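You operate a simulated robot arm through the tools that you are given. There is no shell and no other tool.

You are at the controls of a simulated robot arm. One attempt, no reset.

TASK
Bleed the radiator into the white cup, then set its valve to 4.
Fine: valve off and cup on the grey shelf first; orange key and cup on the radiator shelf after. Set down upright: white cup.
Where things are to end (x, y in the base frame): orange key within 70 mm of [560, 710].

It is judged by the outcome, as a careful person would: the job done as asked, and still so three seconds after it is handed in. It fails if anything else is knocked over, pushed out of place, dropped, spilled or broken.

THE ROBOT
A 7-joint arm with a three-finger gripper, fixed in place. Base frame: the origin is on the floor under the middle of its stand, x ahead of it, y to its left, z up. Readings come in mm, rad, newtons and seconds.
It reaches about 1342 mm from its shoulder. Its first joint turns from -2.897 to 2.897 rad. Payload 2.69 kg.
The TCP is the grasp point between the finger pads, 30 mm short of the fingertips. In the tool frame z runs along the fingers and y along their closing line. The gripper opens to 128 mm; its body begins 117 mm behind the TCP.
Orientation is told as [roll, pitch, yaw] about the base's x, y, z axes, in that order, counted from this pose: with the fingers straight down and closing along the base's y, the tool's x points along the base's -x, its y along +y and its z along -z.

THE INTERFACE
- The arm moves only by the tool move_arm. Its arguments are lists of equal length, an entry for each row: "xyz": the shift along the tool's x, y, z in mm, a list of three; "rotation": the turn, a rotation vector about the tool's x, y, z in rad, a list of three. In form: {"xyz": [[x, y, z], ...], "rotation": [[rx, ry, rz], ...]}. A call has 1 to 20 rows; each row is the pose to reach, as a shift and turn from the pose commanded when the call began, along the tool's axes at that moment. "fingers" is the finger opening in mm, from 0 to 128, set as the call begins (left out, the last holds). Rows are played at 5 a second. More than 50 mm and 0.15 rad between two rows, or a gripper value outside its range, and nothing of the call is played. A pose out of reach is approached as far as the arm can. The call stops where the force on the tool passes 90 N (or 10 N more than at its start, if that is more) or the arm is blocked; 0.2 s more then pass. Each finger travels about 127 mm/s and halts on what it meets, pressing with about 41 N; the grip force reading is that of the motor and also rises with nothing between the fingers. The clock runs only during rows and for 0.2 s after the last one: add rows that repeat a pose to give the fingers time. It gives the time, the measured TCP pose, the force on the tool (base axes), the opening and the grip force at its end, in the units of the frame above (readings bear some noise), with the torque about the TCP (base axes, N m) and any sound that the robot's microphone picked up.
- Cameras (640 x 400 px; columns grow to the right, rows downward): "scene" is fixed at [399.4, -498.8, 1141.4]; the picture's right is [0.99, -0.13, 0.00], its down [-0.02, -0.16, -0.99] and it looks along [0.13, 0.98, -0.16] (base axes); focal length 312 px, centre (320, 200). "wrist" rides on the gripper at [58, 54, -131] in the tool frame; the picture's right is [-0.68, 0.74, 0.00], its down [-0.62, -0.57, -0.55] and it looks along [-0.40, -0.37, 0.84] (tool axes); focal length 234 px, centre (320, 200).
- capture(camera): a new picture of that camera. It takes no simulated time.
- raise_lower(by): moves the trunk up (or, below 0, down) by that many mm; the arm rides with it, the base frame stays. It gives what a move gives, with no picture.
- locate(camera, pixels): for up to 12 pixels [column, row] of the newest picture of that camera ("zoom" is the newest enlarged one), the place [x, y, z] in the base frame of the surface seen there, good to about 3 mm. It takes no simulated time.
- zoom(camera, box): a new picture of the part [left, top, right, bottom] of that camera's present view, enlarged. It takes no simulated time.
- job_done(): hands the job in; it is judged then, once.

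Unless the task says otherwise, let go and move clear before handing in.

The tools are called after "Request:" as a command line: name --argument value ..., lists and objects as JSON in quotes. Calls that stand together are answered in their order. move_arm: Moves the arm, as the interface text tells. Its arguments: {"type":"object","properties":{"xyz":{"type":"array","items":{"type":"array","items":{"type":"number"}}},"rotation":{"type":"array","items":{"type":"array","items":{"type":"number"}}},"fingers":{"type":"number"}},"required":["xyz","rotation"]} The other tools are called the same way: raise_lower (by) moves the trunk up or down; capture (camera) takes a picture; locate (camera, pixels) gives the place of the surface under pixels of a picture; zoom (camera, box) takes an enlarged picture of a part of a camera's view; job_done () hands the job in.

At the start:

```text
time_s: 0.0
eef_pos: [543.7, 437.5, 1162.9]
tool_rot: [0.001, 0.0, -0.001]
ft_force: [0.4, 1.4, 0.2]
ft_torque: [0.02, 0.0, -0.01]
grip_width: 128.1
gripper_force: 0.0
trunk travel left (down, up): [-150.0, 200.0]
```

scene: 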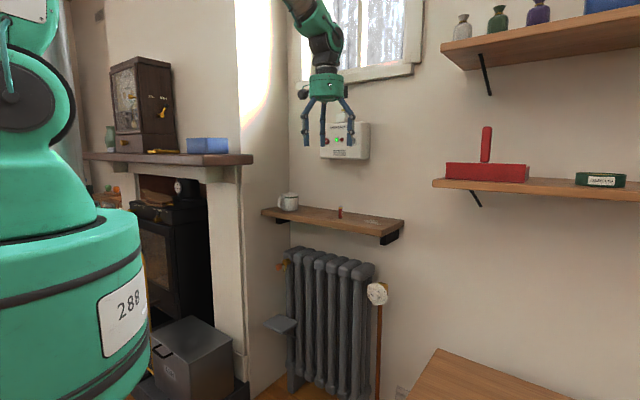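
wrist: 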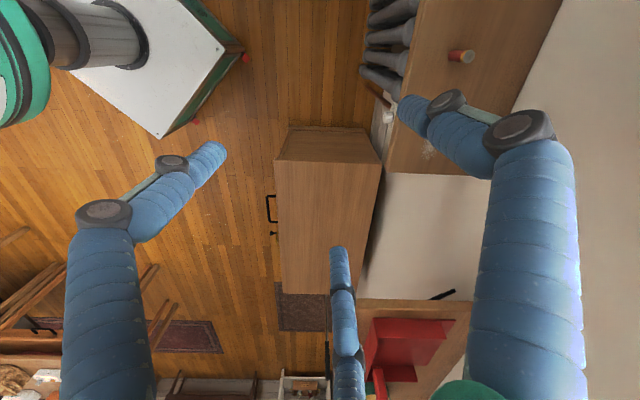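

The scene shows the radiator with a shelf above it (white cup near pixel 288,202, orange/red item near 340,212), a grey tray near (281,324), and a valve head near (377,293). I'll zoom in on these to identify everything.

Request:
zoom --camera "scene" --box '[250, 180, 410, 280]'

Request:
zoom --camera "scene" --box '[250, 240, 410, 340]'

Request:
zoom --camera "scene" --box '[350, 270, 410, 310]'

```text
4.00 times, centred on (330, 230) of scene
```

zoom: 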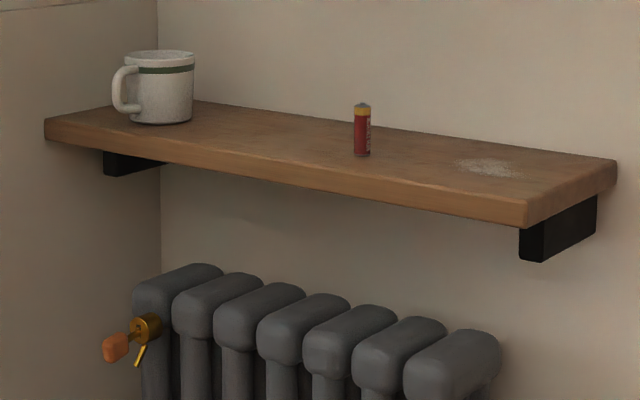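

```text
4.00 times, centred on (330, 290) of scene
```

zoom: 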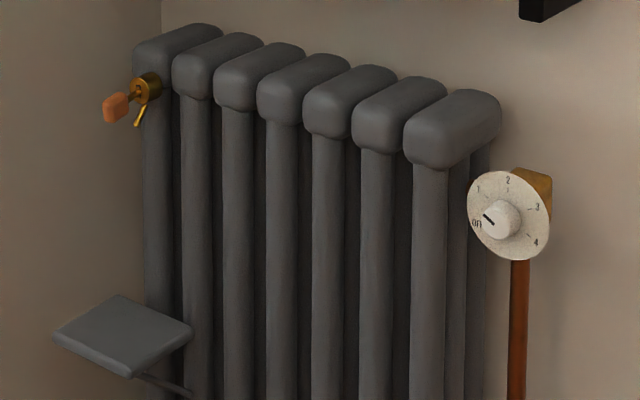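

```text
10.00 times, centred on (380, 290) of scene
```

zoom: 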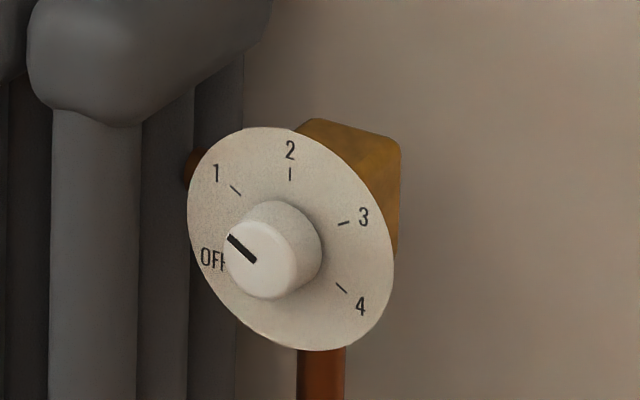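

The zooms show the valve knob's pointer roughly at 1 (not OFF), the orange key already in the brass bleed fitting at zoom (116,345), a grey shelf below it, and the white cup and a red battery-like object on the radiator shelf. I'll measure positions now.

Request:
locate --camera "zoom" --pixels '[[290, 145], [215, 175], [362, 215], [360, 305], [213, 258], [240, 250], [275, 275], [300, 220], [320, 250], [350, 160], [320, 330], [275, 330]]'

Request:
locate --camera "scene" --pixels '[[288, 195], [288, 208], [281, 200], [340, 209], [340, 218], [279, 266], [286, 262], [281, 324], [265, 325], [297, 323], [278, 315], [370, 222]]'

```text
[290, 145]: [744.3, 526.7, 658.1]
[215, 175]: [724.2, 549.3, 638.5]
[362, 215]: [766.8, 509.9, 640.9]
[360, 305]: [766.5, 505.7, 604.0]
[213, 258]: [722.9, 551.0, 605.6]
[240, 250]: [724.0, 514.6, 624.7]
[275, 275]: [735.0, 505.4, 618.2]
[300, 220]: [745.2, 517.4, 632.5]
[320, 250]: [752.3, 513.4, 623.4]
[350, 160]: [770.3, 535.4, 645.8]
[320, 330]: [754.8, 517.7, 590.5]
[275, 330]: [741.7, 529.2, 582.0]
```

```text
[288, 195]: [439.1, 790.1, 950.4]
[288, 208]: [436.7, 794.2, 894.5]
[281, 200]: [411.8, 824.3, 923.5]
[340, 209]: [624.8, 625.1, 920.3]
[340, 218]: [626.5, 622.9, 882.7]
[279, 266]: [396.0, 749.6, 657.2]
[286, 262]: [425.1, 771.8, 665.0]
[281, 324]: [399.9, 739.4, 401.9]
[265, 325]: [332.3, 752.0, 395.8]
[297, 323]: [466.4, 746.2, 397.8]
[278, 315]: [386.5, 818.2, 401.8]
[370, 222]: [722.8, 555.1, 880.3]
```

The dial plane runs along (0.7,-0.7), so its face points toward (-0.7,-0.7). Next I'll measure the bleed fitting, key, shelf corners and grey shelf more exactly.

Request:
zoom --camera "scene" --box '[266, 250, 306, 275]'

Request:
locate --camera "zoom" --pixels '[[210, 260], [180, 245], [240, 270], [195, 300], [260, 245], [275, 235], [300, 230], [330, 220], [280, 310], [290, 280], [320, 260], [270, 330]]'

Request:
zoom --camera "scene" --box '[258, 300, 306, 330]'

Request:
zoom --camera "scene" --box '[258, 182, 322, 222]'

```text
16.00 times, centred on (286, 262) of scene
```

zoom: 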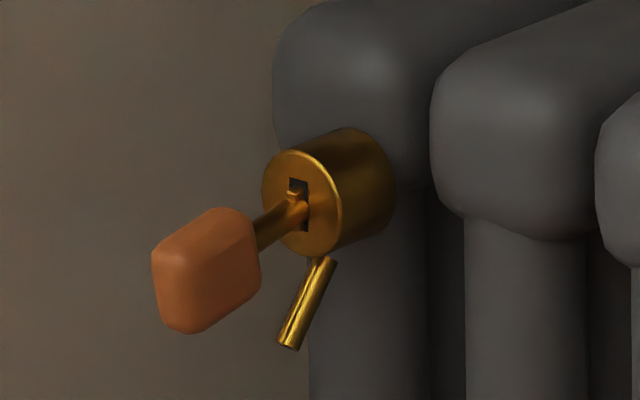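

```text
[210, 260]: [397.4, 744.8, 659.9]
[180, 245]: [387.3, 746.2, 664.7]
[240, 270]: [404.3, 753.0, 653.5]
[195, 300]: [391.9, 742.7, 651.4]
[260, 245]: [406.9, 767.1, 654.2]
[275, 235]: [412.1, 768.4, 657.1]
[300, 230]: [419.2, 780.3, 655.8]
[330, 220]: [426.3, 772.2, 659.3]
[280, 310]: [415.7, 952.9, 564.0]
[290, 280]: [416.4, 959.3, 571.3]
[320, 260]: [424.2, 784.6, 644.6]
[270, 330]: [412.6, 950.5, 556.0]
```

```text
13.33 times, centred on (282, 315) of scene
```

zoom: 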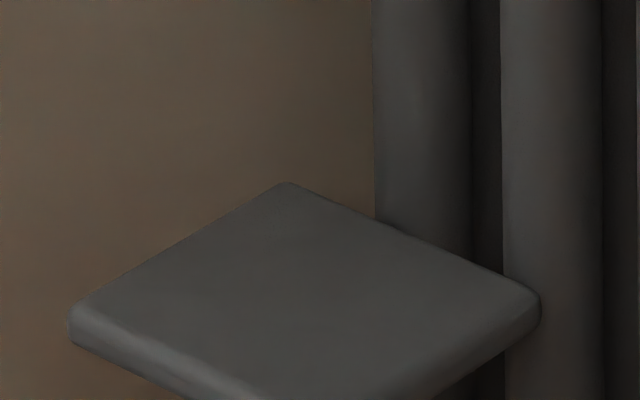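

```text
10.00 times, centred on (290, 202) of scene
```

zoom: 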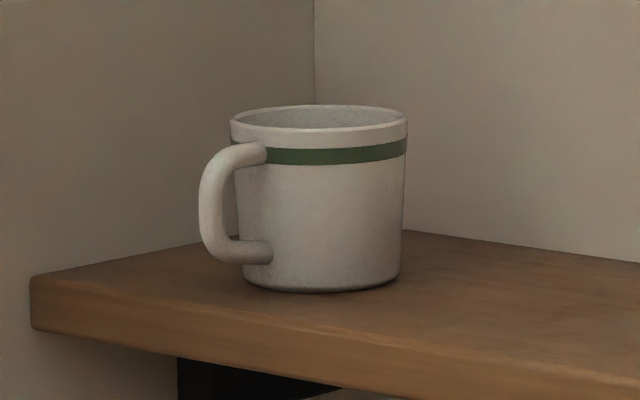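

The key shaft goes into a square socket in the brass face, with the spout below it. I'll measure the brass face, spout, cup, grey shelf corners and the wood shelf corners.

Request:
zoom --camera "scene" --box '[266, 250, 306, 275]'

Request:
locate --camera "zoom" --pixels '[[285, 165], [275, 195], [320, 180], [335, 220], [310, 245], [360, 180], [385, 190], [350, 145], [325, 262], [305, 305], [290, 345], [290, 200]]'

Request:
locate --camera "zoom" --pixels '[[155, 255], [185, 225], [240, 212], [258, 270], [200, 328], [168, 315], [255, 290], [225, 245], [380, 60], [350, 300], [470, 120], [520, 200]]'

Request:
locate --camera "scene" --pixels '[[279, 314], [264, 323], [281, 331], [298, 324], [279, 316], [263, 209], [381, 234], [402, 220], [293, 207], [320, 212], [350, 225], [400, 222]]'

Request:
zoom --camera "scene" --box '[258, 182, 322, 222]'

Request:
locate --camera "zoom" --pixels '[[320, 106], [320, 127], [235, 120], [402, 120], [320, 200], [260, 220], [380, 220], [320, 285], [210, 210], [225, 150], [230, 250], [320, 117]]'

```text
16.00 times, centred on (286, 262) of scene
```

zoom: 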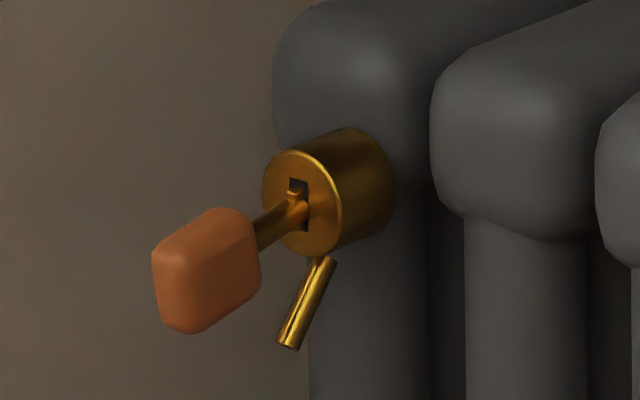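

```text
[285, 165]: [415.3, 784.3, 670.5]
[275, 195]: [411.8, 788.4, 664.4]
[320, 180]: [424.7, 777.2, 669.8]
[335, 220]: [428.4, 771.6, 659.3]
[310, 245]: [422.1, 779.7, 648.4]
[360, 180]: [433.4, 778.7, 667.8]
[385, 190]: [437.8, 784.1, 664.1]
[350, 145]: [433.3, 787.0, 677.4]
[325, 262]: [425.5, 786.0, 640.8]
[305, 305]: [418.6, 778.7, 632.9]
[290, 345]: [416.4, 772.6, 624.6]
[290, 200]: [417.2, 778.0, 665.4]
```

```text
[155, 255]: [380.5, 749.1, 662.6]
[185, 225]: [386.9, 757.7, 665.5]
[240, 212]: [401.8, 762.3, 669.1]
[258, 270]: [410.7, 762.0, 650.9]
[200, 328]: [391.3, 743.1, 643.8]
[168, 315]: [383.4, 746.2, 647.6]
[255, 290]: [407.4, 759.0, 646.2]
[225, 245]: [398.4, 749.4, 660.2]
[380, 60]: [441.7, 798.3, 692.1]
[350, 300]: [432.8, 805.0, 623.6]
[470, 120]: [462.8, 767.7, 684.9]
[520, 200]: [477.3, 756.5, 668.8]
```

```text
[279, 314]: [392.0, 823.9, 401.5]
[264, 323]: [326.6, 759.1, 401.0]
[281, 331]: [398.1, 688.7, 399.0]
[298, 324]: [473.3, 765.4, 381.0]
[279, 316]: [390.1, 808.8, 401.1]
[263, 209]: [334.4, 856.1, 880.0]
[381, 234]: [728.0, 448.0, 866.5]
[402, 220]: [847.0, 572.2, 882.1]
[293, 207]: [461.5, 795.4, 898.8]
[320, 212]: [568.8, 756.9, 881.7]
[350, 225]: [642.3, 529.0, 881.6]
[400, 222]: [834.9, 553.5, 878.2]
```

```text
10.00 times, centred on (290, 202) of scene
```

zoom: 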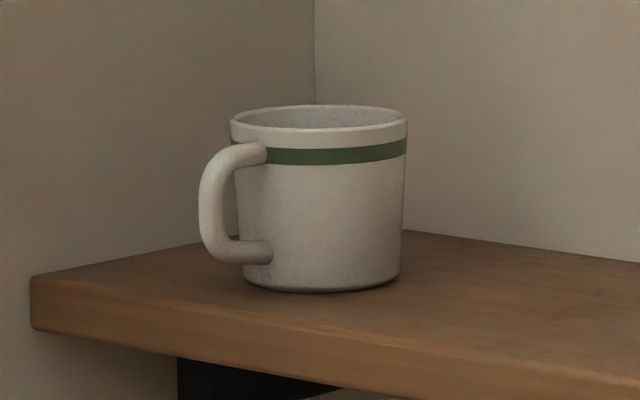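

```text
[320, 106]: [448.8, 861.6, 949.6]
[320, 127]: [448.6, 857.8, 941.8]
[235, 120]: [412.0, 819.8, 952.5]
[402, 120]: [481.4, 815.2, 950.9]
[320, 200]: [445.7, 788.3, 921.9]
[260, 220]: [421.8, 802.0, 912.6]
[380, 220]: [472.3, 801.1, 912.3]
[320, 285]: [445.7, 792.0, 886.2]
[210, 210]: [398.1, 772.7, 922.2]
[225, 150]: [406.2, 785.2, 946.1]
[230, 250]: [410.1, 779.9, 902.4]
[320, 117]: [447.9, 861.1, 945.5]
```

The layout is getting clear: wall direction is about 45°, the cup handle and key handle both stick out toward the robot, and the grey shelf sits below the spout. I'll take a closer look at the knob and the surroundings before moving.

Request:
zoom --camera "scene" --box '[364, 278, 396, 298]'

Request:
locate --camera "zoom" --pixels '[[150, 215], [105, 165], [190, 255], [95, 200], [130, 290], [220, 250], [200, 120], [270, 180], [60, 110], [185, 70], [340, 170], [315, 310]]'

Request:
locate --camera "scene" --pixels '[[270, 240], [255, 250], [248, 330], [245, 200], [345, 140], [330, 120], [365, 140], [430, 360], [540, 390], [190, 330], [215, 350], [200, 380]]'

Request:
locate --camera "scene" --pixels '[[295, 260], [330, 270], [360, 280], [370, 268], [330, 320], [310, 390], [345, 75], [400, 300], [215, 145], [225, 165], [245, 160], [150, 110]]'

```text
16.00 times, centred on (380, 288) of scene
```

zoom: 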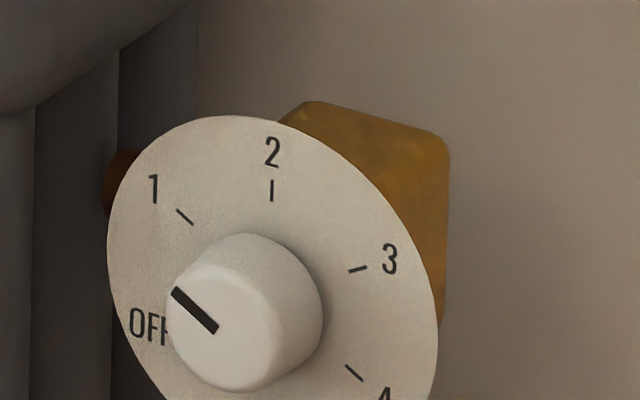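

```text
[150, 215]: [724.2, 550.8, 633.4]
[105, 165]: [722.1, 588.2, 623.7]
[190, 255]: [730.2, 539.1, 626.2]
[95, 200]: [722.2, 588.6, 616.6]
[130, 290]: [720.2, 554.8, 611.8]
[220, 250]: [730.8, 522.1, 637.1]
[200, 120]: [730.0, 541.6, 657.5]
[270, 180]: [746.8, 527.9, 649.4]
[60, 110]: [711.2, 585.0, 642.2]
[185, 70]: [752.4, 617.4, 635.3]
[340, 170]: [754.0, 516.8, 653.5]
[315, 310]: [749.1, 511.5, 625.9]
```

```text
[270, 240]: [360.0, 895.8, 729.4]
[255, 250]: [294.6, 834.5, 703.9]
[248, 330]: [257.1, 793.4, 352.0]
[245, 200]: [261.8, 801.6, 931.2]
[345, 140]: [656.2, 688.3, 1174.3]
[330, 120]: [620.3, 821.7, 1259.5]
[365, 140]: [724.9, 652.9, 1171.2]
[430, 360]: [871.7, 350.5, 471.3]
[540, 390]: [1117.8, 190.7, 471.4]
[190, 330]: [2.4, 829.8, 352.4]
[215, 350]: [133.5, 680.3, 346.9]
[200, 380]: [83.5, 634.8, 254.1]
```

```text
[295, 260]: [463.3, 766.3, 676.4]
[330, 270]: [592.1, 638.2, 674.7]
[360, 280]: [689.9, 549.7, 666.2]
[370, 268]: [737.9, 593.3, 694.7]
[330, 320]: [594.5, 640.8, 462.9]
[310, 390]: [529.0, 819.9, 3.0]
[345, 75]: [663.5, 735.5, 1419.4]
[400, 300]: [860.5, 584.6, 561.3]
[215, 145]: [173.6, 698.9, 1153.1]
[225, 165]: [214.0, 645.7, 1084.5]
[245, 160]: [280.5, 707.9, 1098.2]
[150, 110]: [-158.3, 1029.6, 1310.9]
```

The knob pointer sits about at 1, the left wall is ~110 mm left of the key axis, and a mantel overhangs at z≈1090. Before going near anything, I'll test in free space how the three fingers close.

Request:
move_arm --xyz '[[0, 0, 0], [0, 0, 0], [0, 0, 0], [0, 0, 0]]' --rotation '[[0, 0, 0], [0, 0, 0], [0, 0, 0], [0, 0, 0]]' --fingers 50

Request:
capture --camera "wrist"

Request:
zoom --camera "scene" --box '[280, 60, 376, 160]'

```text
time_s: 1.0
eef_pos: [545.3, 436.3, 1162.6]
tool_rot: [-0.001, 0.001, -0.001]
ft_force: [0.6, 0.9, 0.4]
ft_torque: [0.02, 0.01, 0.01]
grip_width: 49.9
gripper_force: 0.1
trunk travel left (down, up): [-150.0, 200.0]
```

```text
taken
```

wrist: 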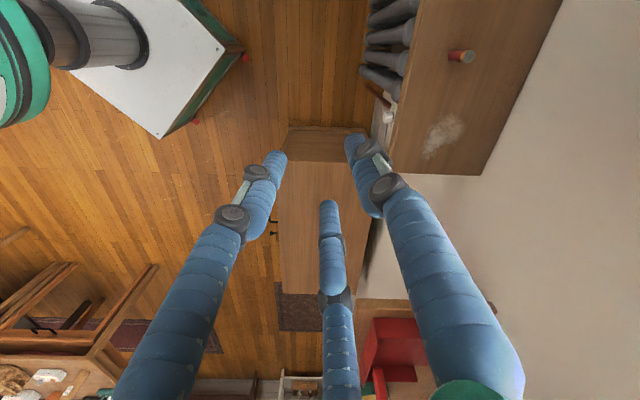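

```text
4.00 times, centred on (328, 110) of scene
```

zoom: 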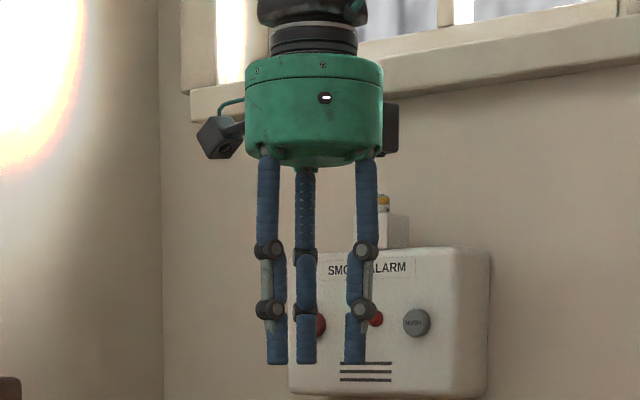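

The fingers are a three-jaw layout that converges with parallel tips. I'll locate the fingertips at this opening to learn their geometry, then close fully.

Request:
locate --camera "wrist" --pixels '[[275, 158], [355, 142], [328, 206], [262, 190], [370, 185], [332, 255], [268, 172], [330, 230]]'

Request:
move_arm --xyz '[[0, 0, 0], [0, 0, 0], [0, 0, 0]]' --rotation '[[0, 0, 0], [0, 0, 0], [0, 0, 0]]' --fingers 10

Request:
capture --camera "wrist"

Request:
zoom --camera "wrist" --box '[240, 120, 400, 220]'

```text
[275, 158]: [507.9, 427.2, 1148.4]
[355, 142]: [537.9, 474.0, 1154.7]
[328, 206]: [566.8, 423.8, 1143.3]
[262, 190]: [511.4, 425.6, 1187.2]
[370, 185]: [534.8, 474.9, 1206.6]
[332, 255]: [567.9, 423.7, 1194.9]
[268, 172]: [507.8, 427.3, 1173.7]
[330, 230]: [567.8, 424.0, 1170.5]
```

```text
time_s: 1.8
eef_pos: [544.9, 438.8, 1162.9]
tool_rot: [0.001, 0.0, 0.0]
ft_force: [-0.7, -0.1, 0.1]
ft_torque: [0.02, -0.01, -0.02]
grip_width: 10.0
gripper_force: 0.1
trunk travel left (down, up): [-150.0, 200.0]
```

```text
taken
```

wrist: 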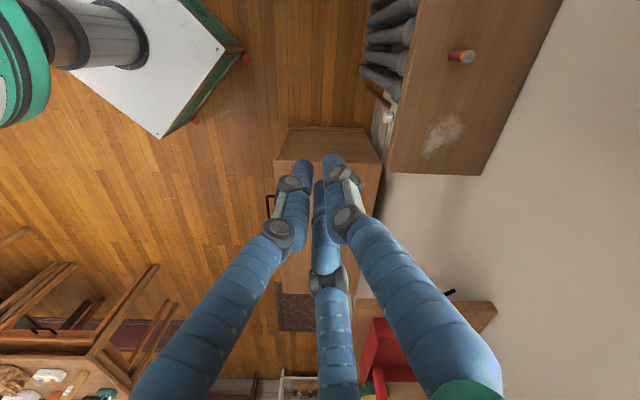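

```text
4.00 times, centred on (320, 170) of wrist
```

zoom: 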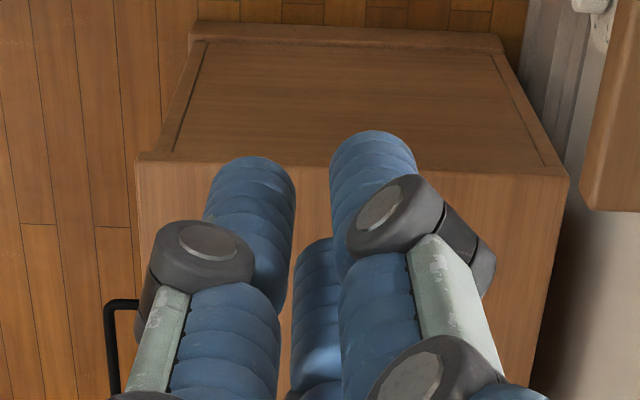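

Opening equals the diameter of the circle the three pads enclose, with finger radius ~8–10 mm. Now I'll turn the tool to point horizontally toward the wall (along [0.707, 0.707, 0]) while staying in free space.

Request:
move_arm --xyz '[[0, 0, 0], [0, 0, 0], [0, 0, 0], [0, 0, 0], [0, 0, 0], [0, 0, 0], [0, 0, 0], [0, 0, 0], [0, 0, 0], [0, 0, 0], [0, 0, 0], [0, 0, 0], [0, 0, 0]]' --rotation '[[-0.0512, -0.1235, -0.0512], [-0.1023, -0.247, -0.1023], [-0.1535, -0.3705, -0.1535], [-0.2047, -0.494, -0.2047], [-0.2558, -0.6175, -0.2558], [-0.307, -0.741, -0.307], [-0.3582, -0.8645, -0.3582], [-0.4093, -0.988, -0.4093], [-0.4605, -1.1115, -0.4605], [-0.5117, -1.235, -0.5117], [-0.5628, -1.3585, -0.5628], [-0.614, -1.482, -0.614], [-0.614, -1.482, -0.614]]' --fingers 60

Request:
capture --camera "scene"

Request:
capture --camera "wrist"

```text
time_s: 4.6
eef_pos: [477.3, 493.9, 1164.4]
tool_rot: [1.433, -1.531, -0.729]
ft_force: [0.2, 0.0, 0.4]
ft_torque: [0.01, -0.01, -0.02]
grip_width: 60.2
gripper_force: 0.0
out of reach, approached as far as the arm can: row 8, 9, 10, 11, 12, 13
trunk travel left (down, up): [-150.0, 200.0]
```

```text
taken
```

scene: 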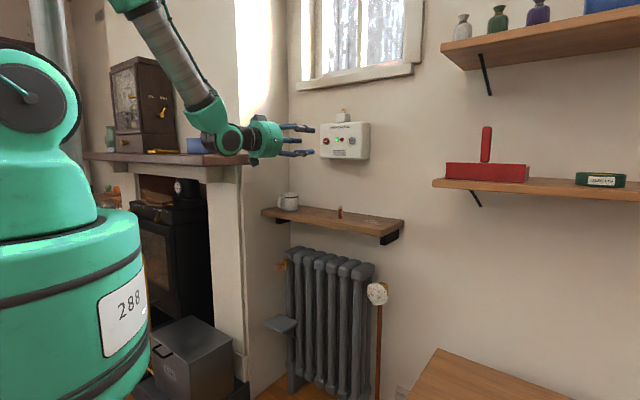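

```text
taken
```

wrist: 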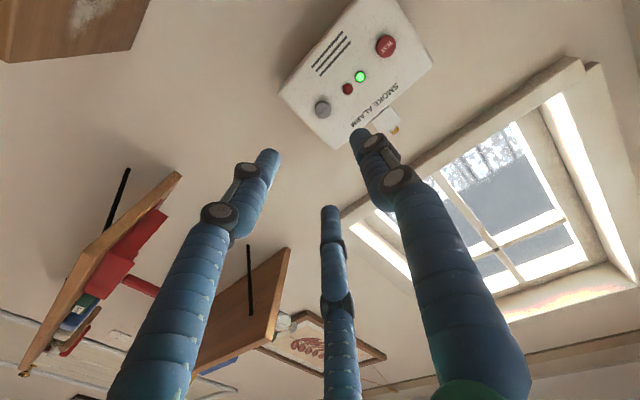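

The gripper is nearly horizontal but the exact pose was out of reach at this height (TCP ended at 477,494). I'll move down (tool +x) where there should be more reach, in open space well in front of the shelf edge.

Request:
move_arm --xyz '[[40, 0, 0], [80, 0, 0], [120, 0, 0]]' --rotation '[[0, 0, 0], [0, 0, 0], [0, 0, 0]]'

```text
time_s: 5.4
eef_pos: [475.8, 504.3, 1060.1]
tool_rot: [-0.845, -1.549, 1.542]
ft_force: [-0.1, -0.3, 0.1]
ft_torque: [-0.04, 0.05, 0.01]
grip_width: 60.1
gripper_force: 0.0
out of reach, approached as far as the arm can: row 1, 2, 3
trunk travel left (down, up): [-150.0, 200.0]
```

The reading shows the orientation is nearly right (tool z ≈ [0.77, 0.64, 0]) but still limited. Lowering the trunk brings the shoulder nearer the working heights and should free the wrist; the gripper is ~110 mm in front of the shelf edge so it is clear.

Request:
raise_lower --by -150

Request:
capture --camera "scene"

```text
time_s: 7.2
eef_pos: [475.5, 504.2, 909.6]
tool_rot: [-0.815, -1.547, 1.512]
ft_force: [-0.3, 0.6, 0.5]
ft_torque: [-0.01, 0.01, -0.03]
grip_width: 60.3
gripper_force: 0.1
trunk travel left (down, up): [0.0, 350.0]
```

```text
taken
```

scene: 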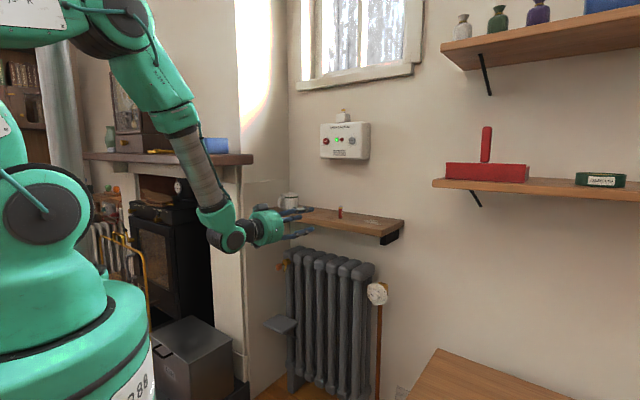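

The arm now reaches down with the forearm steep and the gripper nearly horizontal in front of the radiator shelf. I'll move down and to the right in front of the radiator toward the valve, correcting the yaw, and see whether the pose is reachable.

Request:
move_arm --xyz '[[35, -18.6, 10.1], [70, -37.2, 20.2], [105.5, -55.8, 30.4], [140.7, -74.5, 40.5], [175.8, -93.1, 50.6], [211, -111.7, 60.7], [211, -111.7, 60.7]]' --rotation '[[-0.0147, -0.0028, 0.0028], [-0.0295, -0.0057, 0.0055], [-0.0442, -0.0085, 0.0083], [-0.0589, -0.0113, 0.0111], [-0.0737, -0.0142, 0.0138], [-0.0884, -0.017, 0.0166], [-0.0884, -0.017, 0.0166]]'

Request:
capture --camera "scene"

Request:
capture --camera "wrist"

```text
time_s: 8.8
eef_pos: [521.0, 535.9, 707.0]
tool_rot: [-1.38, -1.493, 2.037]
ft_force: [-0.4, -0.3, -0.1]
ft_torque: [0.01, 0.0, -0.03]
grip_width: 60.0
gripper_force: 0.1
out of reach, approached as far as the arm can: row 1, 2, 3, 4, 5, 6, 7
trunk travel left (down, up): [0.0, 350.0]
```

```text
taken
```

scene: 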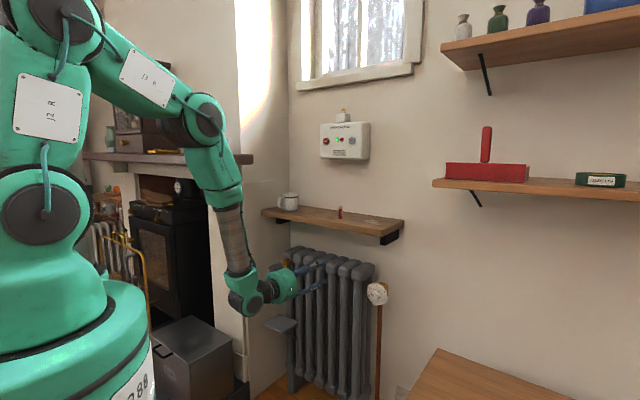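

```text
taken
```

wrist: 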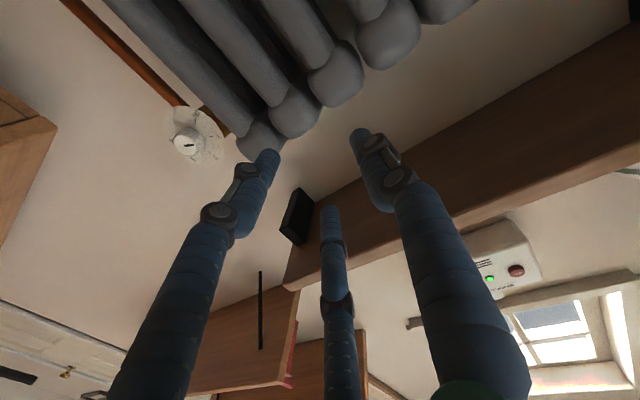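

The pose is still limited: wrist turned ~7° short, so a wrist joint (probably the roll or forearm twist) sits on its limit. I'll test turning about the tool's own axis by a modest amount to see which way frees it; there's nothing within finger reach here (fingertips at s≈770, radiator at s≈870).

Request:
move_arm --xyz '[[0, 0, 0], [0, 0, 0], [0, 0, 0], [0, 0, 0]]' --rotation '[[0, 0, 0.14], [0, 0, 0.28], [0, 0, 0.42], [0, 0, 0.56]]'

```text
time_s: 9.8
eef_pos: [521.5, 536.0, 707.6]
tool_rot: [-1.37, -1.494, 2.03]
ft_force: [0.4, 0.1, -0.1]
ft_torque: [0.01, 0.0, -0.01]
grip_width: 60.0
gripper_force: 0.1
out of reach, approached as far as the arm can: row 1, 2, 3, 4
trunk travel left (down, up): [0.0, 350.0]
```

Turning +z does nothing, so the roll joint is on its limit that way. I'll turn the other way, toward tool-x-up, which gives the same horizontal pointing with the camera above.

Request:
move_arm --xyz '[[0, 0, 0], [0, 0, 0], [0, 0, 0], [0, 0, 0], [0, 0, 0], [0, 0, 0], [0, 0, 0], [0, 0, 0], [0, 0, 0], [0, 0, 0]]' --rotation '[[0, 0, -0.14], [0, 0, -0.28], [0, 0, -0.42], [0, 0, -0.56], [0, 0, -0.7], [0, 0, -0.84], [0, 0, -0.98], [0, 0, -1.12], [0, 0, -1.26], [0, 0, -1.4]]'

```text
time_s: 11.9
eef_pos: [522.7, 537.8, 707.4]
tool_rot: [-1.555, -0.093, 2.228]
ft_force: [-0.6, -0.2, 0.3]
ft_torque: [0.02, -0.01, -0.01]
grip_width: 60.0
gripper_force: 0.0
trunk travel left (down, up): [0.0, 350.0]
```

That direction is free. I'll finish the roll so tool x points up, straighten the yaw to exactly 45°, and shift right toward the valve axis at the same time (staying ~100 mm in front of the radiator).

Request:
move_arm --xyz '[[9.6, 3, 0.4], [19.2, 6.1, 0.8], [28.8, 9.1, 1.2], [38.3, 12.2, 1.6], [47.9, 15.2, 2], [57.5, 18.3, 2.4], [67.1, 21.3, 2.7], [76.7, 24.3, 3.1], [86.3, 27.4, 3.5], [95.8, 30.4, 3.9], [105.4, 33.5, 4.3], [115, 36.5, 4.7], [115, 36.5, 4.7]]' --rotation '[[0.009, -0.0077, -0.1385], [0.018, -0.0155, -0.2771], [0.0271, -0.0232, -0.4156], [0.0361, -0.0309, -0.5542], [0.0451, -0.0386, -0.6927], [0.0542, -0.0464, -0.8313], [0.0632, -0.0541, -0.9698], [0.0722, -0.0618, -1.1083], [0.0812, -0.0695, -1.2469], [0.0903, -0.0773, -1.3854], [0.0993, -0.085, -1.524], [0.1083, -0.0927, -1.6625], [0.1083, -0.0927, -1.6625]]'

Request:
capture --camera "scene"

Request:
capture --camera "wrist"

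```text
time_s: 14.8
eef_pos: [515.9, 530.2, 653.5]
tool_rot: [-0.405, 1.567, -2.888]
ft_force: [0.1, -0.3, -0.7]
ft_torque: [0.02, 0.0, 0.01]
grip_width: 60.4
gripper_force: 0.1
out of reach, approached as far as the arm can: row 1, 2, 3, 4, 5, 6, 7, 8, 9, 10, 11, 12, 13
trunk travel left (down, up): [0.0, 350.0]
```

```text
taken
```

scene: 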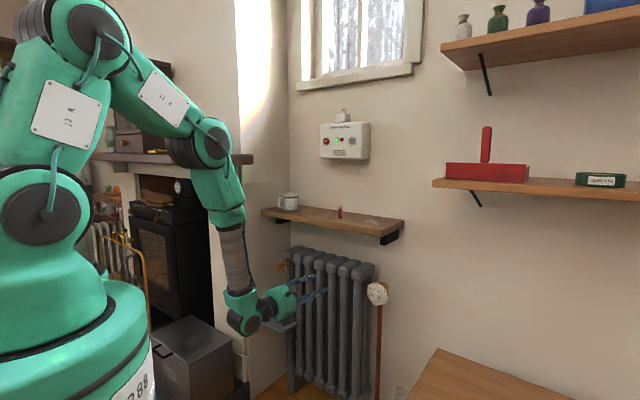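

```text
taken
```

wrist: 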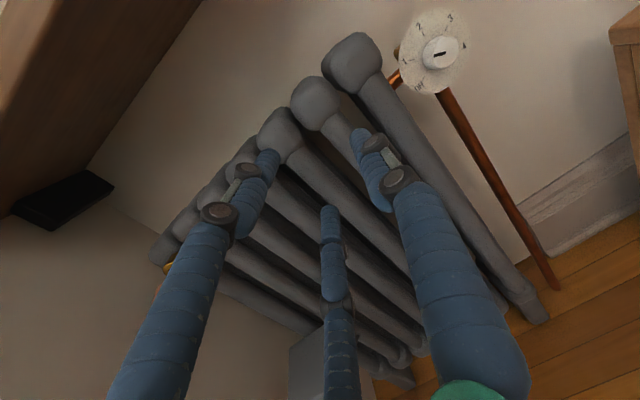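

Now tool x is up and the roll is free, but the forearm twist is at its limit in this branch (hand can only point right of radial) — good for cup and key, but the valve needs the mirror branch. I'll measure the forearm and wrist position to plan a safe swing around the forearm axis.

Request:
locate --camera "scene" --pixels '[[212, 140], [225, 190], [232, 235], [238, 280], [245, 305], [252, 325], [262, 312], [277, 303], [285, 300], [100, 50], [45, 205], [200, 160]]'

Request:
zoom --camera "scene" --box '[180, 180, 340, 340]'

```text
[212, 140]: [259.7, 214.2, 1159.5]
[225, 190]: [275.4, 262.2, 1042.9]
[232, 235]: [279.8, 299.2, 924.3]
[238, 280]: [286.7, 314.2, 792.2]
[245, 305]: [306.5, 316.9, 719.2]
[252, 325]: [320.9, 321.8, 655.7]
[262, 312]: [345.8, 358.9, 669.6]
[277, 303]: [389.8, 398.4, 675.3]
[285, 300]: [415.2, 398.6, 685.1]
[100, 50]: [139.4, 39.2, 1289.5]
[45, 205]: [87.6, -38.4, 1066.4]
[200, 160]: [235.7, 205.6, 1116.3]
```

```text
2.50 times, centred on (260, 260) of scene
```

zoom: 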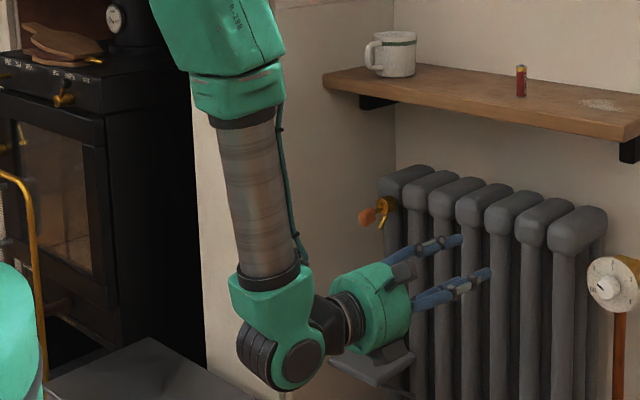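

The forearm hangs almost vertically with the wrist near (320, 374, 650). I'll tilt the hand down about the wrist first (35° from vertical), then sweep it around the forearm to reach the mirror branch; nothing lies within that sweep.

Request:
move_arm --xyz '[[-34.4, 0, -2.4], [-68.2, 0, -9.4], [-100.7, 0, -21], [-131.4, 0, -37], [-159.6, 0, -57], [-185, 0, -80.9], [-206.4, 0, -107.5]]' --rotation '[[0, -0.137, 0], [0, -0.274, 0], [0, -0.411, 0], [0, -0.548, 0], [0, -0.685, 0], [0, -0.822, 0], [0, -0.96, 0]]'

```text
time_s: 16.4
eef_pos: [426.9, 461.8, 454.0]
tool_rot: [-0.003, 0.606, -2.485]
ft_force: [-0.3, 0.2, 0.3]
ft_torque: [0.05, 0.0, -0.02]
grip_width: 59.7
gripper_force: 0.1
trunk travel left (down, up): [0.0, 350.0]
```

The tilt-down worked with no reach warning. Now the first half of the sweep around the forearm axis (to the right and inward).

Request:
move_arm --xyz '[[-1.2, 20.9, -0.9], [-4.9, 41.4, -3.5], [-11.0, 60.9, -7.7], [-19.4, 79.2, -13.6], [-29.8, 95.9, -20.8], [-42.1, 110.5, -29.4], [-55.9, 122.8, -39.2], [-71.1, 132.6, -49.8], [-87.3, 139.5, -61.1], [-104.1, 143.5, -72.9], [-121.3, 144.6, -84.9], [-138.3, 142.5, -96.9], [-155, 137.5, -108.5], [-170.9, 129.6, -119.6], [-185.6, 119, -130], [-199, 105.9, -139.3], [-210.7, 90.5, -147.5], [-220.5, 73.3, -154.4], [-228.1, 54.5, -159.7], [-233.4, 34.6, -163.4]]' --rotation '[[-0.0832, 0, 0.1188], [-0.1665, 0, 0.2375], [-0.2497, 0, 0.3563], [-0.3329, 0, 0.475], [-0.4162, 0, 0.5938], [-0.4994, 0, 0.7125], [-0.5826, 0, 0.8313], [-0.6658, 0, 0.95], [-0.7491, 0, 1.0688], [-0.8323, 0, 1.1876], [-0.9155, 0, 1.3063], [-0.9988, 0, 1.4251], [-1.082, 0, 1.5438], [-1.1652, 0, 1.6626], [-1.2485, 0, 1.7813], [-1.3317, 0, 1.9001], [-1.4149, 0, 2.0188], [-1.4981, 0, 2.1376], [-1.5814, 0, 2.2563], [-1.6646, 0, 2.3751]]'

Request:
capture --camera "scene"

```text
time_s: 20.6
eef_pos: [220.8, 261.2, 451.8]
tool_rot: [0.005, 0.615, 0.9]
ft_force: [0.2, 0.2, 0.6]
ft_torque: [0.02, 0.02, -0.01]
grip_width: 60.3
gripper_force: 0.0
trunk travel left (down, up): [0.0, 350.0]
```

```text
taken
```

scene: 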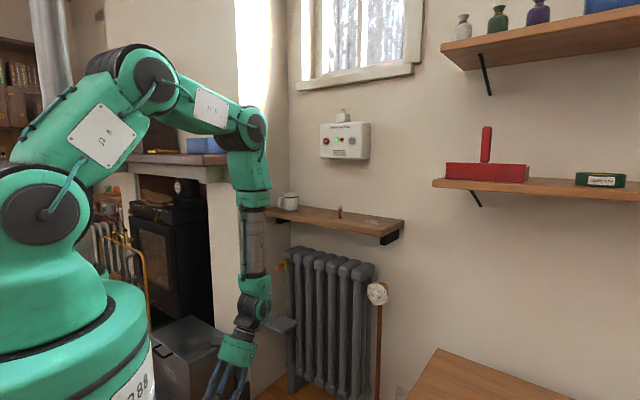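

The sweep is clean and the hand now points inward-down. Second half of the sweep, coming around on the left side.

Request:
move_arm --xyz '[[-1.2, 20.9, -0.9], [-4.9, 41.4, -3.5], [-11.0, 60.9, -7.7], [-19.4, 79.2, -13.6], [-29.8, 95.9, -20.8], [-42.1, 110.5, -29.4], [-55.9, 122.8, -39.2], [-71.1, 132.6, -49.8], [-87.3, 139.5, -61.1], [-104.1, 143.5, -72.9], [-121.3, 144.6, -84.9], [-138.3, 142.5, -96.9], [-155, 137.5, -108.5], [-170.9, 129.6, -119.6], [-185.6, 119, -130], [-199, 105.9, -139.3], [-210.7, 90.5, -147.5], [-220.5, 73.3, -154.4], [-228.1, 54.5, -159.7], [-233.4, 34.6, -163.4]]' --rotation '[[-0.0832, 0, 0.1188], [-0.1665, 0, 0.2375], [-0.2497, 0, 0.3563], [-0.3329, 0, 0.475], [-0.4162, 0, 0.5938], [-0.4994, 0, 0.7125], [-0.5826, 0, 0.8313], [-0.6658, 0, 0.95], [-0.7491, 0, 1.0688], [-0.8323, 0, 1.1876], [-0.9155, 0, 1.3063], [-0.9988, 0, 1.4251], [-1.082, 0, 1.5438], [-1.1652, 0, 1.6626], [-1.2485, 0, 1.7813], [-1.3317, 0, 1.9001], [-1.4149, 0, 2.0188], [-1.4981, 0, 2.1376], [-1.5814, 0, 2.2563], [-1.6646, 0, 2.3751]]'

Request:
capture --camera "scene"

```text
time_s: 24.8
eef_pos: [371.4, 502.9, 450.7]
tool_rot: [-0.004, 0.609, -2.005]
ft_force: [0.7, 0.2, -0.6]
ft_torque: [0.05, 0.01, 0.02]
grip_width: 59.8
gripper_force: 0.0
trunk travel left (down, up): [0.0, 350.0]
```

```text
taken
```

scene: 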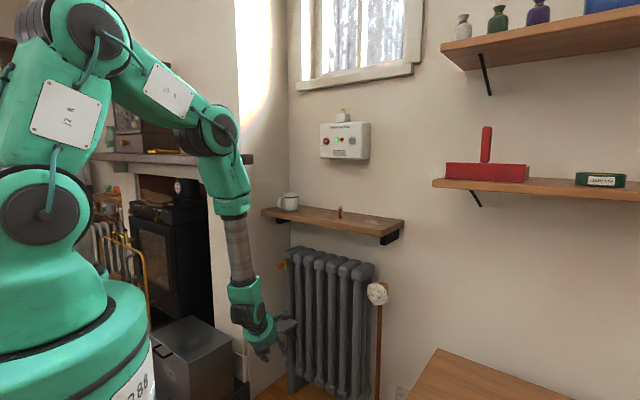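

Now in the mirror branch with no warnings. Before sliding right toward the valve I'll check where the wooden table's edges are.

Request:
locate --camera "scene" --pixels '[[437, 350], [420, 372], [402, 397], [440, 352], [410, 392], [377, 330], [376, 300], [405, 330]]'

Request:
zoom --camera "scene" --box '[340, 270, 480, 400]'

```text
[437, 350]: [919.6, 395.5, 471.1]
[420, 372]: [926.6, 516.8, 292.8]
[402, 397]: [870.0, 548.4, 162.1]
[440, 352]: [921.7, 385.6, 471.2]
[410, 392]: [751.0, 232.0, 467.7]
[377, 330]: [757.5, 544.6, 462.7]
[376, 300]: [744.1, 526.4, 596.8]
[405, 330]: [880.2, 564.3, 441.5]
```

```text
3.08 times, centred on (410, 335) of scene
```

zoom: 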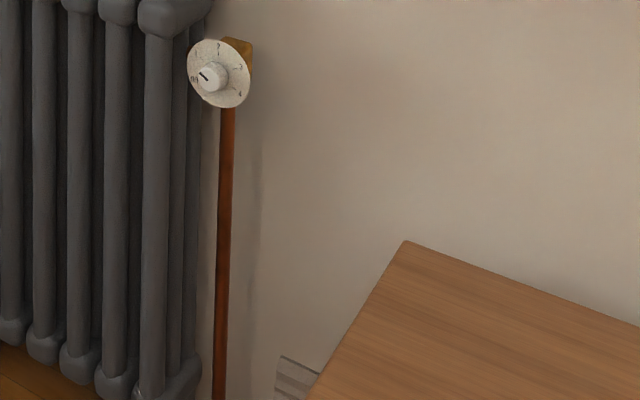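

The table lies beyond t≈367, well clear of the valve axis. I'll slide the hand right with the yaw coming to 45°, hand still tilted down, then tilt it up to horizontal.

Request:
move_arm --xyz '[[-0.5, 41.8, -9.1], [-1, 83.5, -18.2], [-1.6, 125.3, -27.3], [-2.1, 167, -36.4], [-2.6, 208.8, -45.5], [-3.1, 250.5, -54.6], [-3.1, 250.5, -54.6]]' --rotation '[[-0.0335, 0, 0.048], [-0.067, 0, 0.096], [-0.1005, 0, 0.144], [-0.134, 0, 0.192], [-0.1675, 0, 0.24], [-0.201, 0, 0.288], [-0.201, 0, 0.288]]'

Request:
move_arm --xyz '[[34.4, 0, -2.4], [68.2, 0, -9.4], [100.7, 0, -21], [131.4, 0, -37], [159.6, 0, -57], [185, 0, -80.9], [206.4, 0, -107.5], [206.4, 0, -107.5]]' --rotation '[[0, 0.137, 0], [0, 0.274, 0], [0, 0.411, 0], [0, 0.548, 0], [0, 0.685, 0], [0, 0.822, 0], [0, 0.96, 0], [0, 0.96, 0]]'

Request:
capture --camera "scene"

Request:
capture --camera "wrist"

```text
time_s: 26.4
eef_pos: [584.1, 371.1, 497.1]
tool_rot: [-0.006, 0.608, -2.356]
ft_force: [-0.5, 0.2, -0.9]
ft_torque: [0.01, 0.0, 0.0]
grip_width: 59.9
gripper_force: 0.1
trunk travel left (down, up): [0.0, 350.0]
```

```text
time_s: 28.1
eef_pos: [663.5, 445.2, 702.7]
tool_rot: [-1.178, 1.565, 2.753]
ft_force: [-0.3, -0.6, 0.4]
ft_torque: [0.01, -0.04, -0.03]
grip_width: 60.0
gripper_force: 0.0
trunk travel left (down, up): [0.0, 350.0]
```

```text
taken
```

scene: 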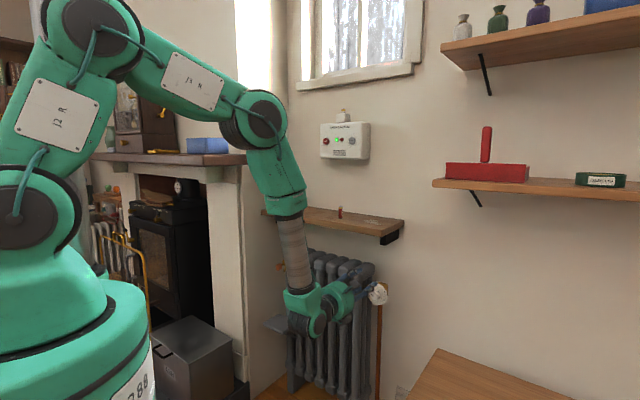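

```text
taken
```

wrist: 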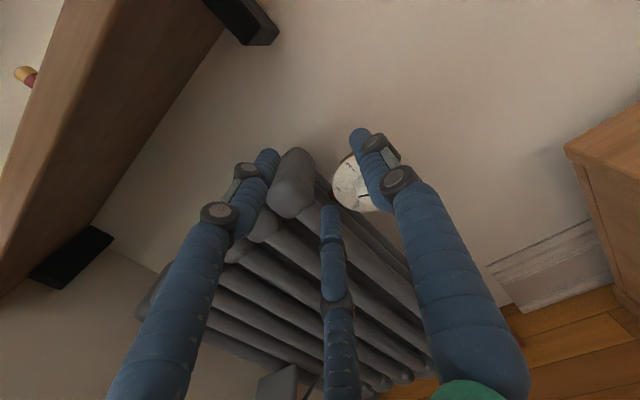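

The hand is now horizontal at 45° facing the valve with no reach limit. The dial is visible near wrist px (355,185); I'll zoom for an accurate knob position.

Request:
zoom --camera "wrist" --box '[310, 150, 406, 210]'

Request:
zoom --camera "scene" --box '[364, 278, 396, 308]'

Request:
locate --camera "zoom" --pixels '[[320, 195], [285, 195], [350, 200], [320, 165], [320, 230], [300, 170], [345, 225], [310, 200], [330, 160], [350, 180], [295, 225], [270, 190]]'

```text
6.67 times, centred on (358, 180) of wrist
```

zoom: 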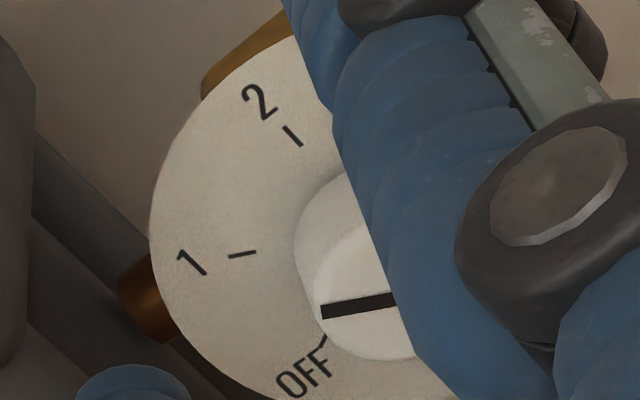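

```text
13.33 times, centred on (380, 293) of scene
```

zoom: 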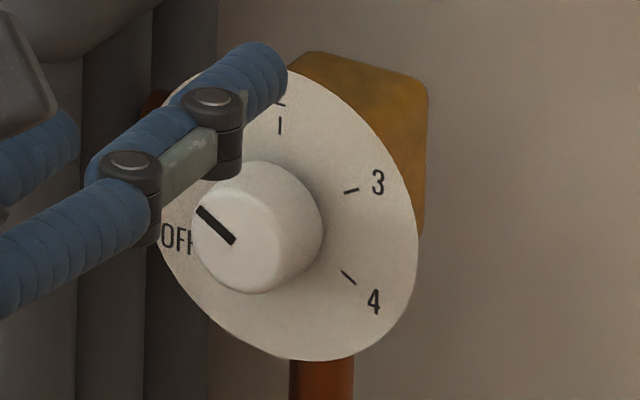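

```text
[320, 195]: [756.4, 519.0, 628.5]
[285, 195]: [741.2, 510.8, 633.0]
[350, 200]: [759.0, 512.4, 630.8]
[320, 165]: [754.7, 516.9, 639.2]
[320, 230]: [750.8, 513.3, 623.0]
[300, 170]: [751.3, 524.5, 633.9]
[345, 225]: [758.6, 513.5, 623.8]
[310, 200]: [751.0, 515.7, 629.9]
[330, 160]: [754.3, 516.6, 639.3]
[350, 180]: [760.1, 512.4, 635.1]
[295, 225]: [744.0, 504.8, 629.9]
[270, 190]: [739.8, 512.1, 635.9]
```

The pointer is parallel to the "1" tick, so the valve is at 1. I'll locate the dial rim, ticks and knob face to find the axis precisely.

Request:
locate --camera "zoom" --pixels '[[280, 125], [351, 190], [348, 277], [200, 210], [232, 241], [250, 200], [250, 290], [225, 275], [200, 240], [412, 250], [300, 355], [215, 305]]'

Request:
zoom --camera "wrist" --box '[310, 150, 406, 210]'

Request:
locate --camera "zoom" --pixels '[[242, 254], [292, 136], [325, 338], [325, 312], [390, 299], [340, 240], [300, 260], [330, 195], [160, 200], [200, 110], [155, 270], [360, 345]]'

```text
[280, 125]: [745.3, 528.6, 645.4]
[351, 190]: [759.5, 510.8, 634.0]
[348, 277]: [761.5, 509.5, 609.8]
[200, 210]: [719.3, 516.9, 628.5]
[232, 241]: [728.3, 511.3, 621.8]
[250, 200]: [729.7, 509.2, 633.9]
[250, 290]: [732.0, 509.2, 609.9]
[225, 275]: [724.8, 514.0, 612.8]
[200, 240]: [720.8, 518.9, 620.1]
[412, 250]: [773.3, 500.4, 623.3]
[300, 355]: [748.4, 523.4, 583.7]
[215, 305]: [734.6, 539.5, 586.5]
```

```text
6.67 times, centred on (358, 180) of wrist
```

zoom: 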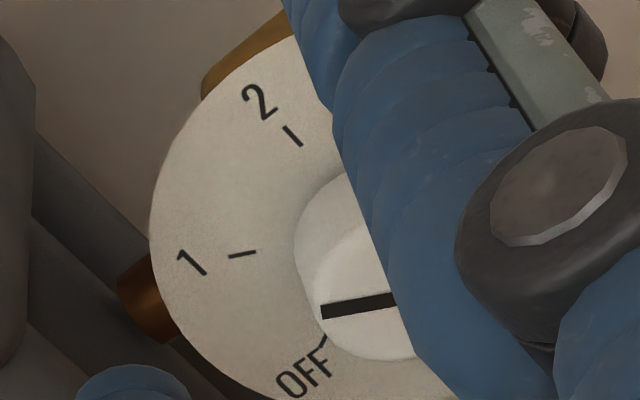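

```text
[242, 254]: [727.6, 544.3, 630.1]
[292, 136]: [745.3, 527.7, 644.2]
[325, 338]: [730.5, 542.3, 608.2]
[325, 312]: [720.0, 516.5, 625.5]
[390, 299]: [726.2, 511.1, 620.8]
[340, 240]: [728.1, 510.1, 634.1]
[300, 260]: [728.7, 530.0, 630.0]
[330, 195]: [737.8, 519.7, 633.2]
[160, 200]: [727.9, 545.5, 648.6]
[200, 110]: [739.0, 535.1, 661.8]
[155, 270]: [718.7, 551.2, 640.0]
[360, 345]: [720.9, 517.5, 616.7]
```

Tick positions give the knob axis at about t=153.5, z=620 (base ≈ (728, 511, 620) at its front face), with marks about 57° apart: OFF −114°, 1 −57°, 2 0°, 3 +57°, 4 +114°. I'll drop to the knob height, still ~60 mm in front of it.

Request:
move_arm --xyz '[[-41, -0.5, 0], [-82.5, -0.9, 0], [-82.5, -0.9, 0]]' --rotation '[[0, 0, 0], [0, 0, 0], [0, 0, 0]]'

Request:
zoom --camera "scene" --box '[340, 268, 404, 308]'

Request:
capture --camera "wrist"

```text
time_s: 28.9
eef_pos: [654.5, 441.4, 629.8]
tool_rot: [-1.005, 1.564, 2.927]
ft_force: [-0.2, 1.0, 0.1]
ft_torque: [0.0, 0.0, 0.0]
grip_width: 59.9
gripper_force: 0.0
out of reach, approached as far as the arm can: row 2, 3
trunk travel left (down, up): [0.0, 350.0]
```

```text
10.00 times, centred on (372, 288) of scene
```

zoom: 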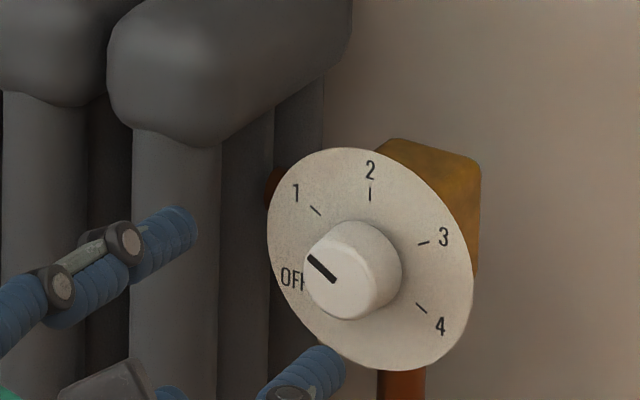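

```text
taken
```

wrist: 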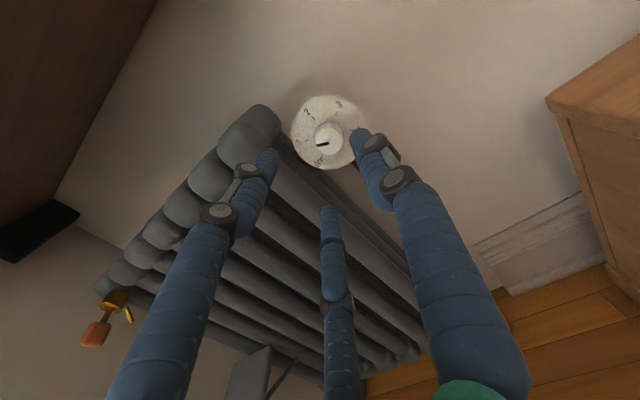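

The last 10 mm down was flagged: the forearm twist limit is marginal at exactly 45°. A 3° extra yaw (48°) gives it room and is harmless on a round knob; I'll apply that and move to the knob height, still ~45 mm in front of the knob.

Request:
move_arm --xyz '[[-3, 1, 6], [-6, 2.5, 14], [-9.8, 4, 25.1], [-9.8, 4, 25.1]]' --rotation '[[0.02, 0, 0], [0.035, 0, 0], [0.047, 0, 0], [0.047, 0, 0]]' --fingers 64

Request:
zoom --camera "scene" --box '[340, 268, 404, 308]'

Request:
capture --camera "wrist"

```text
time_s: 29.9
eef_pos: [674.5, 456.8, 620.8]
tool_rot: [-0.989, 1.567, 2.989]
ft_force: [0.5, 0.6, 0.7]
ft_torque: [0.0, 0.05, 0.02]
grip_width: 63.9
gripper_force: 0.1
trunk travel left (down, up): [0.0, 350.0]
```

```text
10.00 times, centred on (372, 288) of scene
```

zoom: 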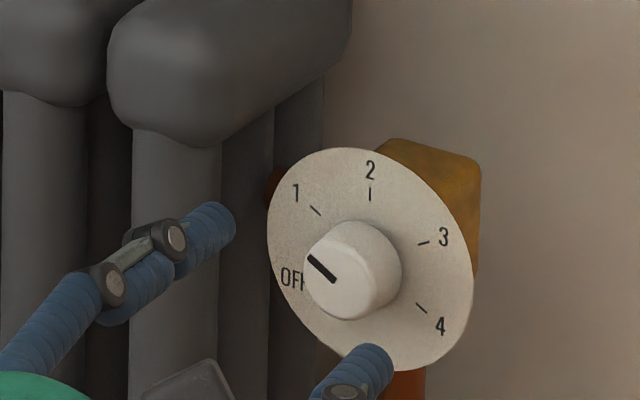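

```text
taken
```

wrist: 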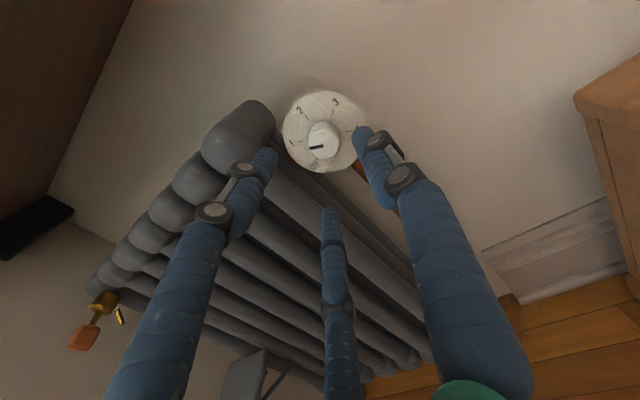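

Reached cleanly at yaw 48°. I'll zoom the wrist view to check alignment of the knob against the predicted tool axis (should project to about (319,150)).

Request:
zoom --camera "wrist" --box '[272, 80, 368, 180]'

Request:
locate --camera "wrist" --pixels '[[322, 146], [312, 147], [320, 130], [318, 155], [330, 145], [300, 108], [336, 103], [310, 172], [290, 140], [340, 165]]'

```text
4.00 times, centred on (320, 130) of wrist
```

zoom: 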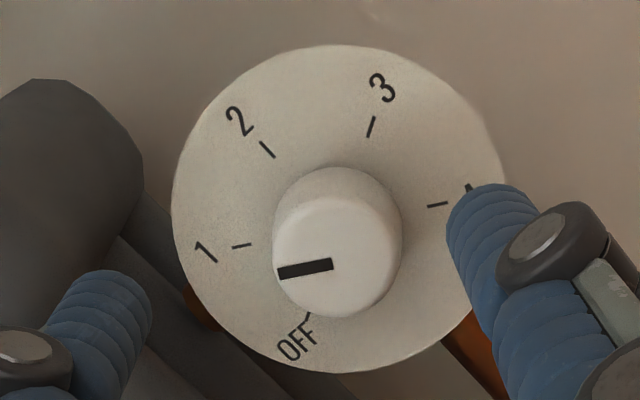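

```text
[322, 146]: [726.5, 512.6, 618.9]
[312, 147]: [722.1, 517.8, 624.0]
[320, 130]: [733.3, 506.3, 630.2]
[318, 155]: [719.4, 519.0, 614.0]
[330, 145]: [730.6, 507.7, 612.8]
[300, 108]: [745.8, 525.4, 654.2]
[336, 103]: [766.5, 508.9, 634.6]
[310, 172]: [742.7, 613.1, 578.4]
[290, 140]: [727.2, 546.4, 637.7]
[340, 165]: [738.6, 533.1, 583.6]
```

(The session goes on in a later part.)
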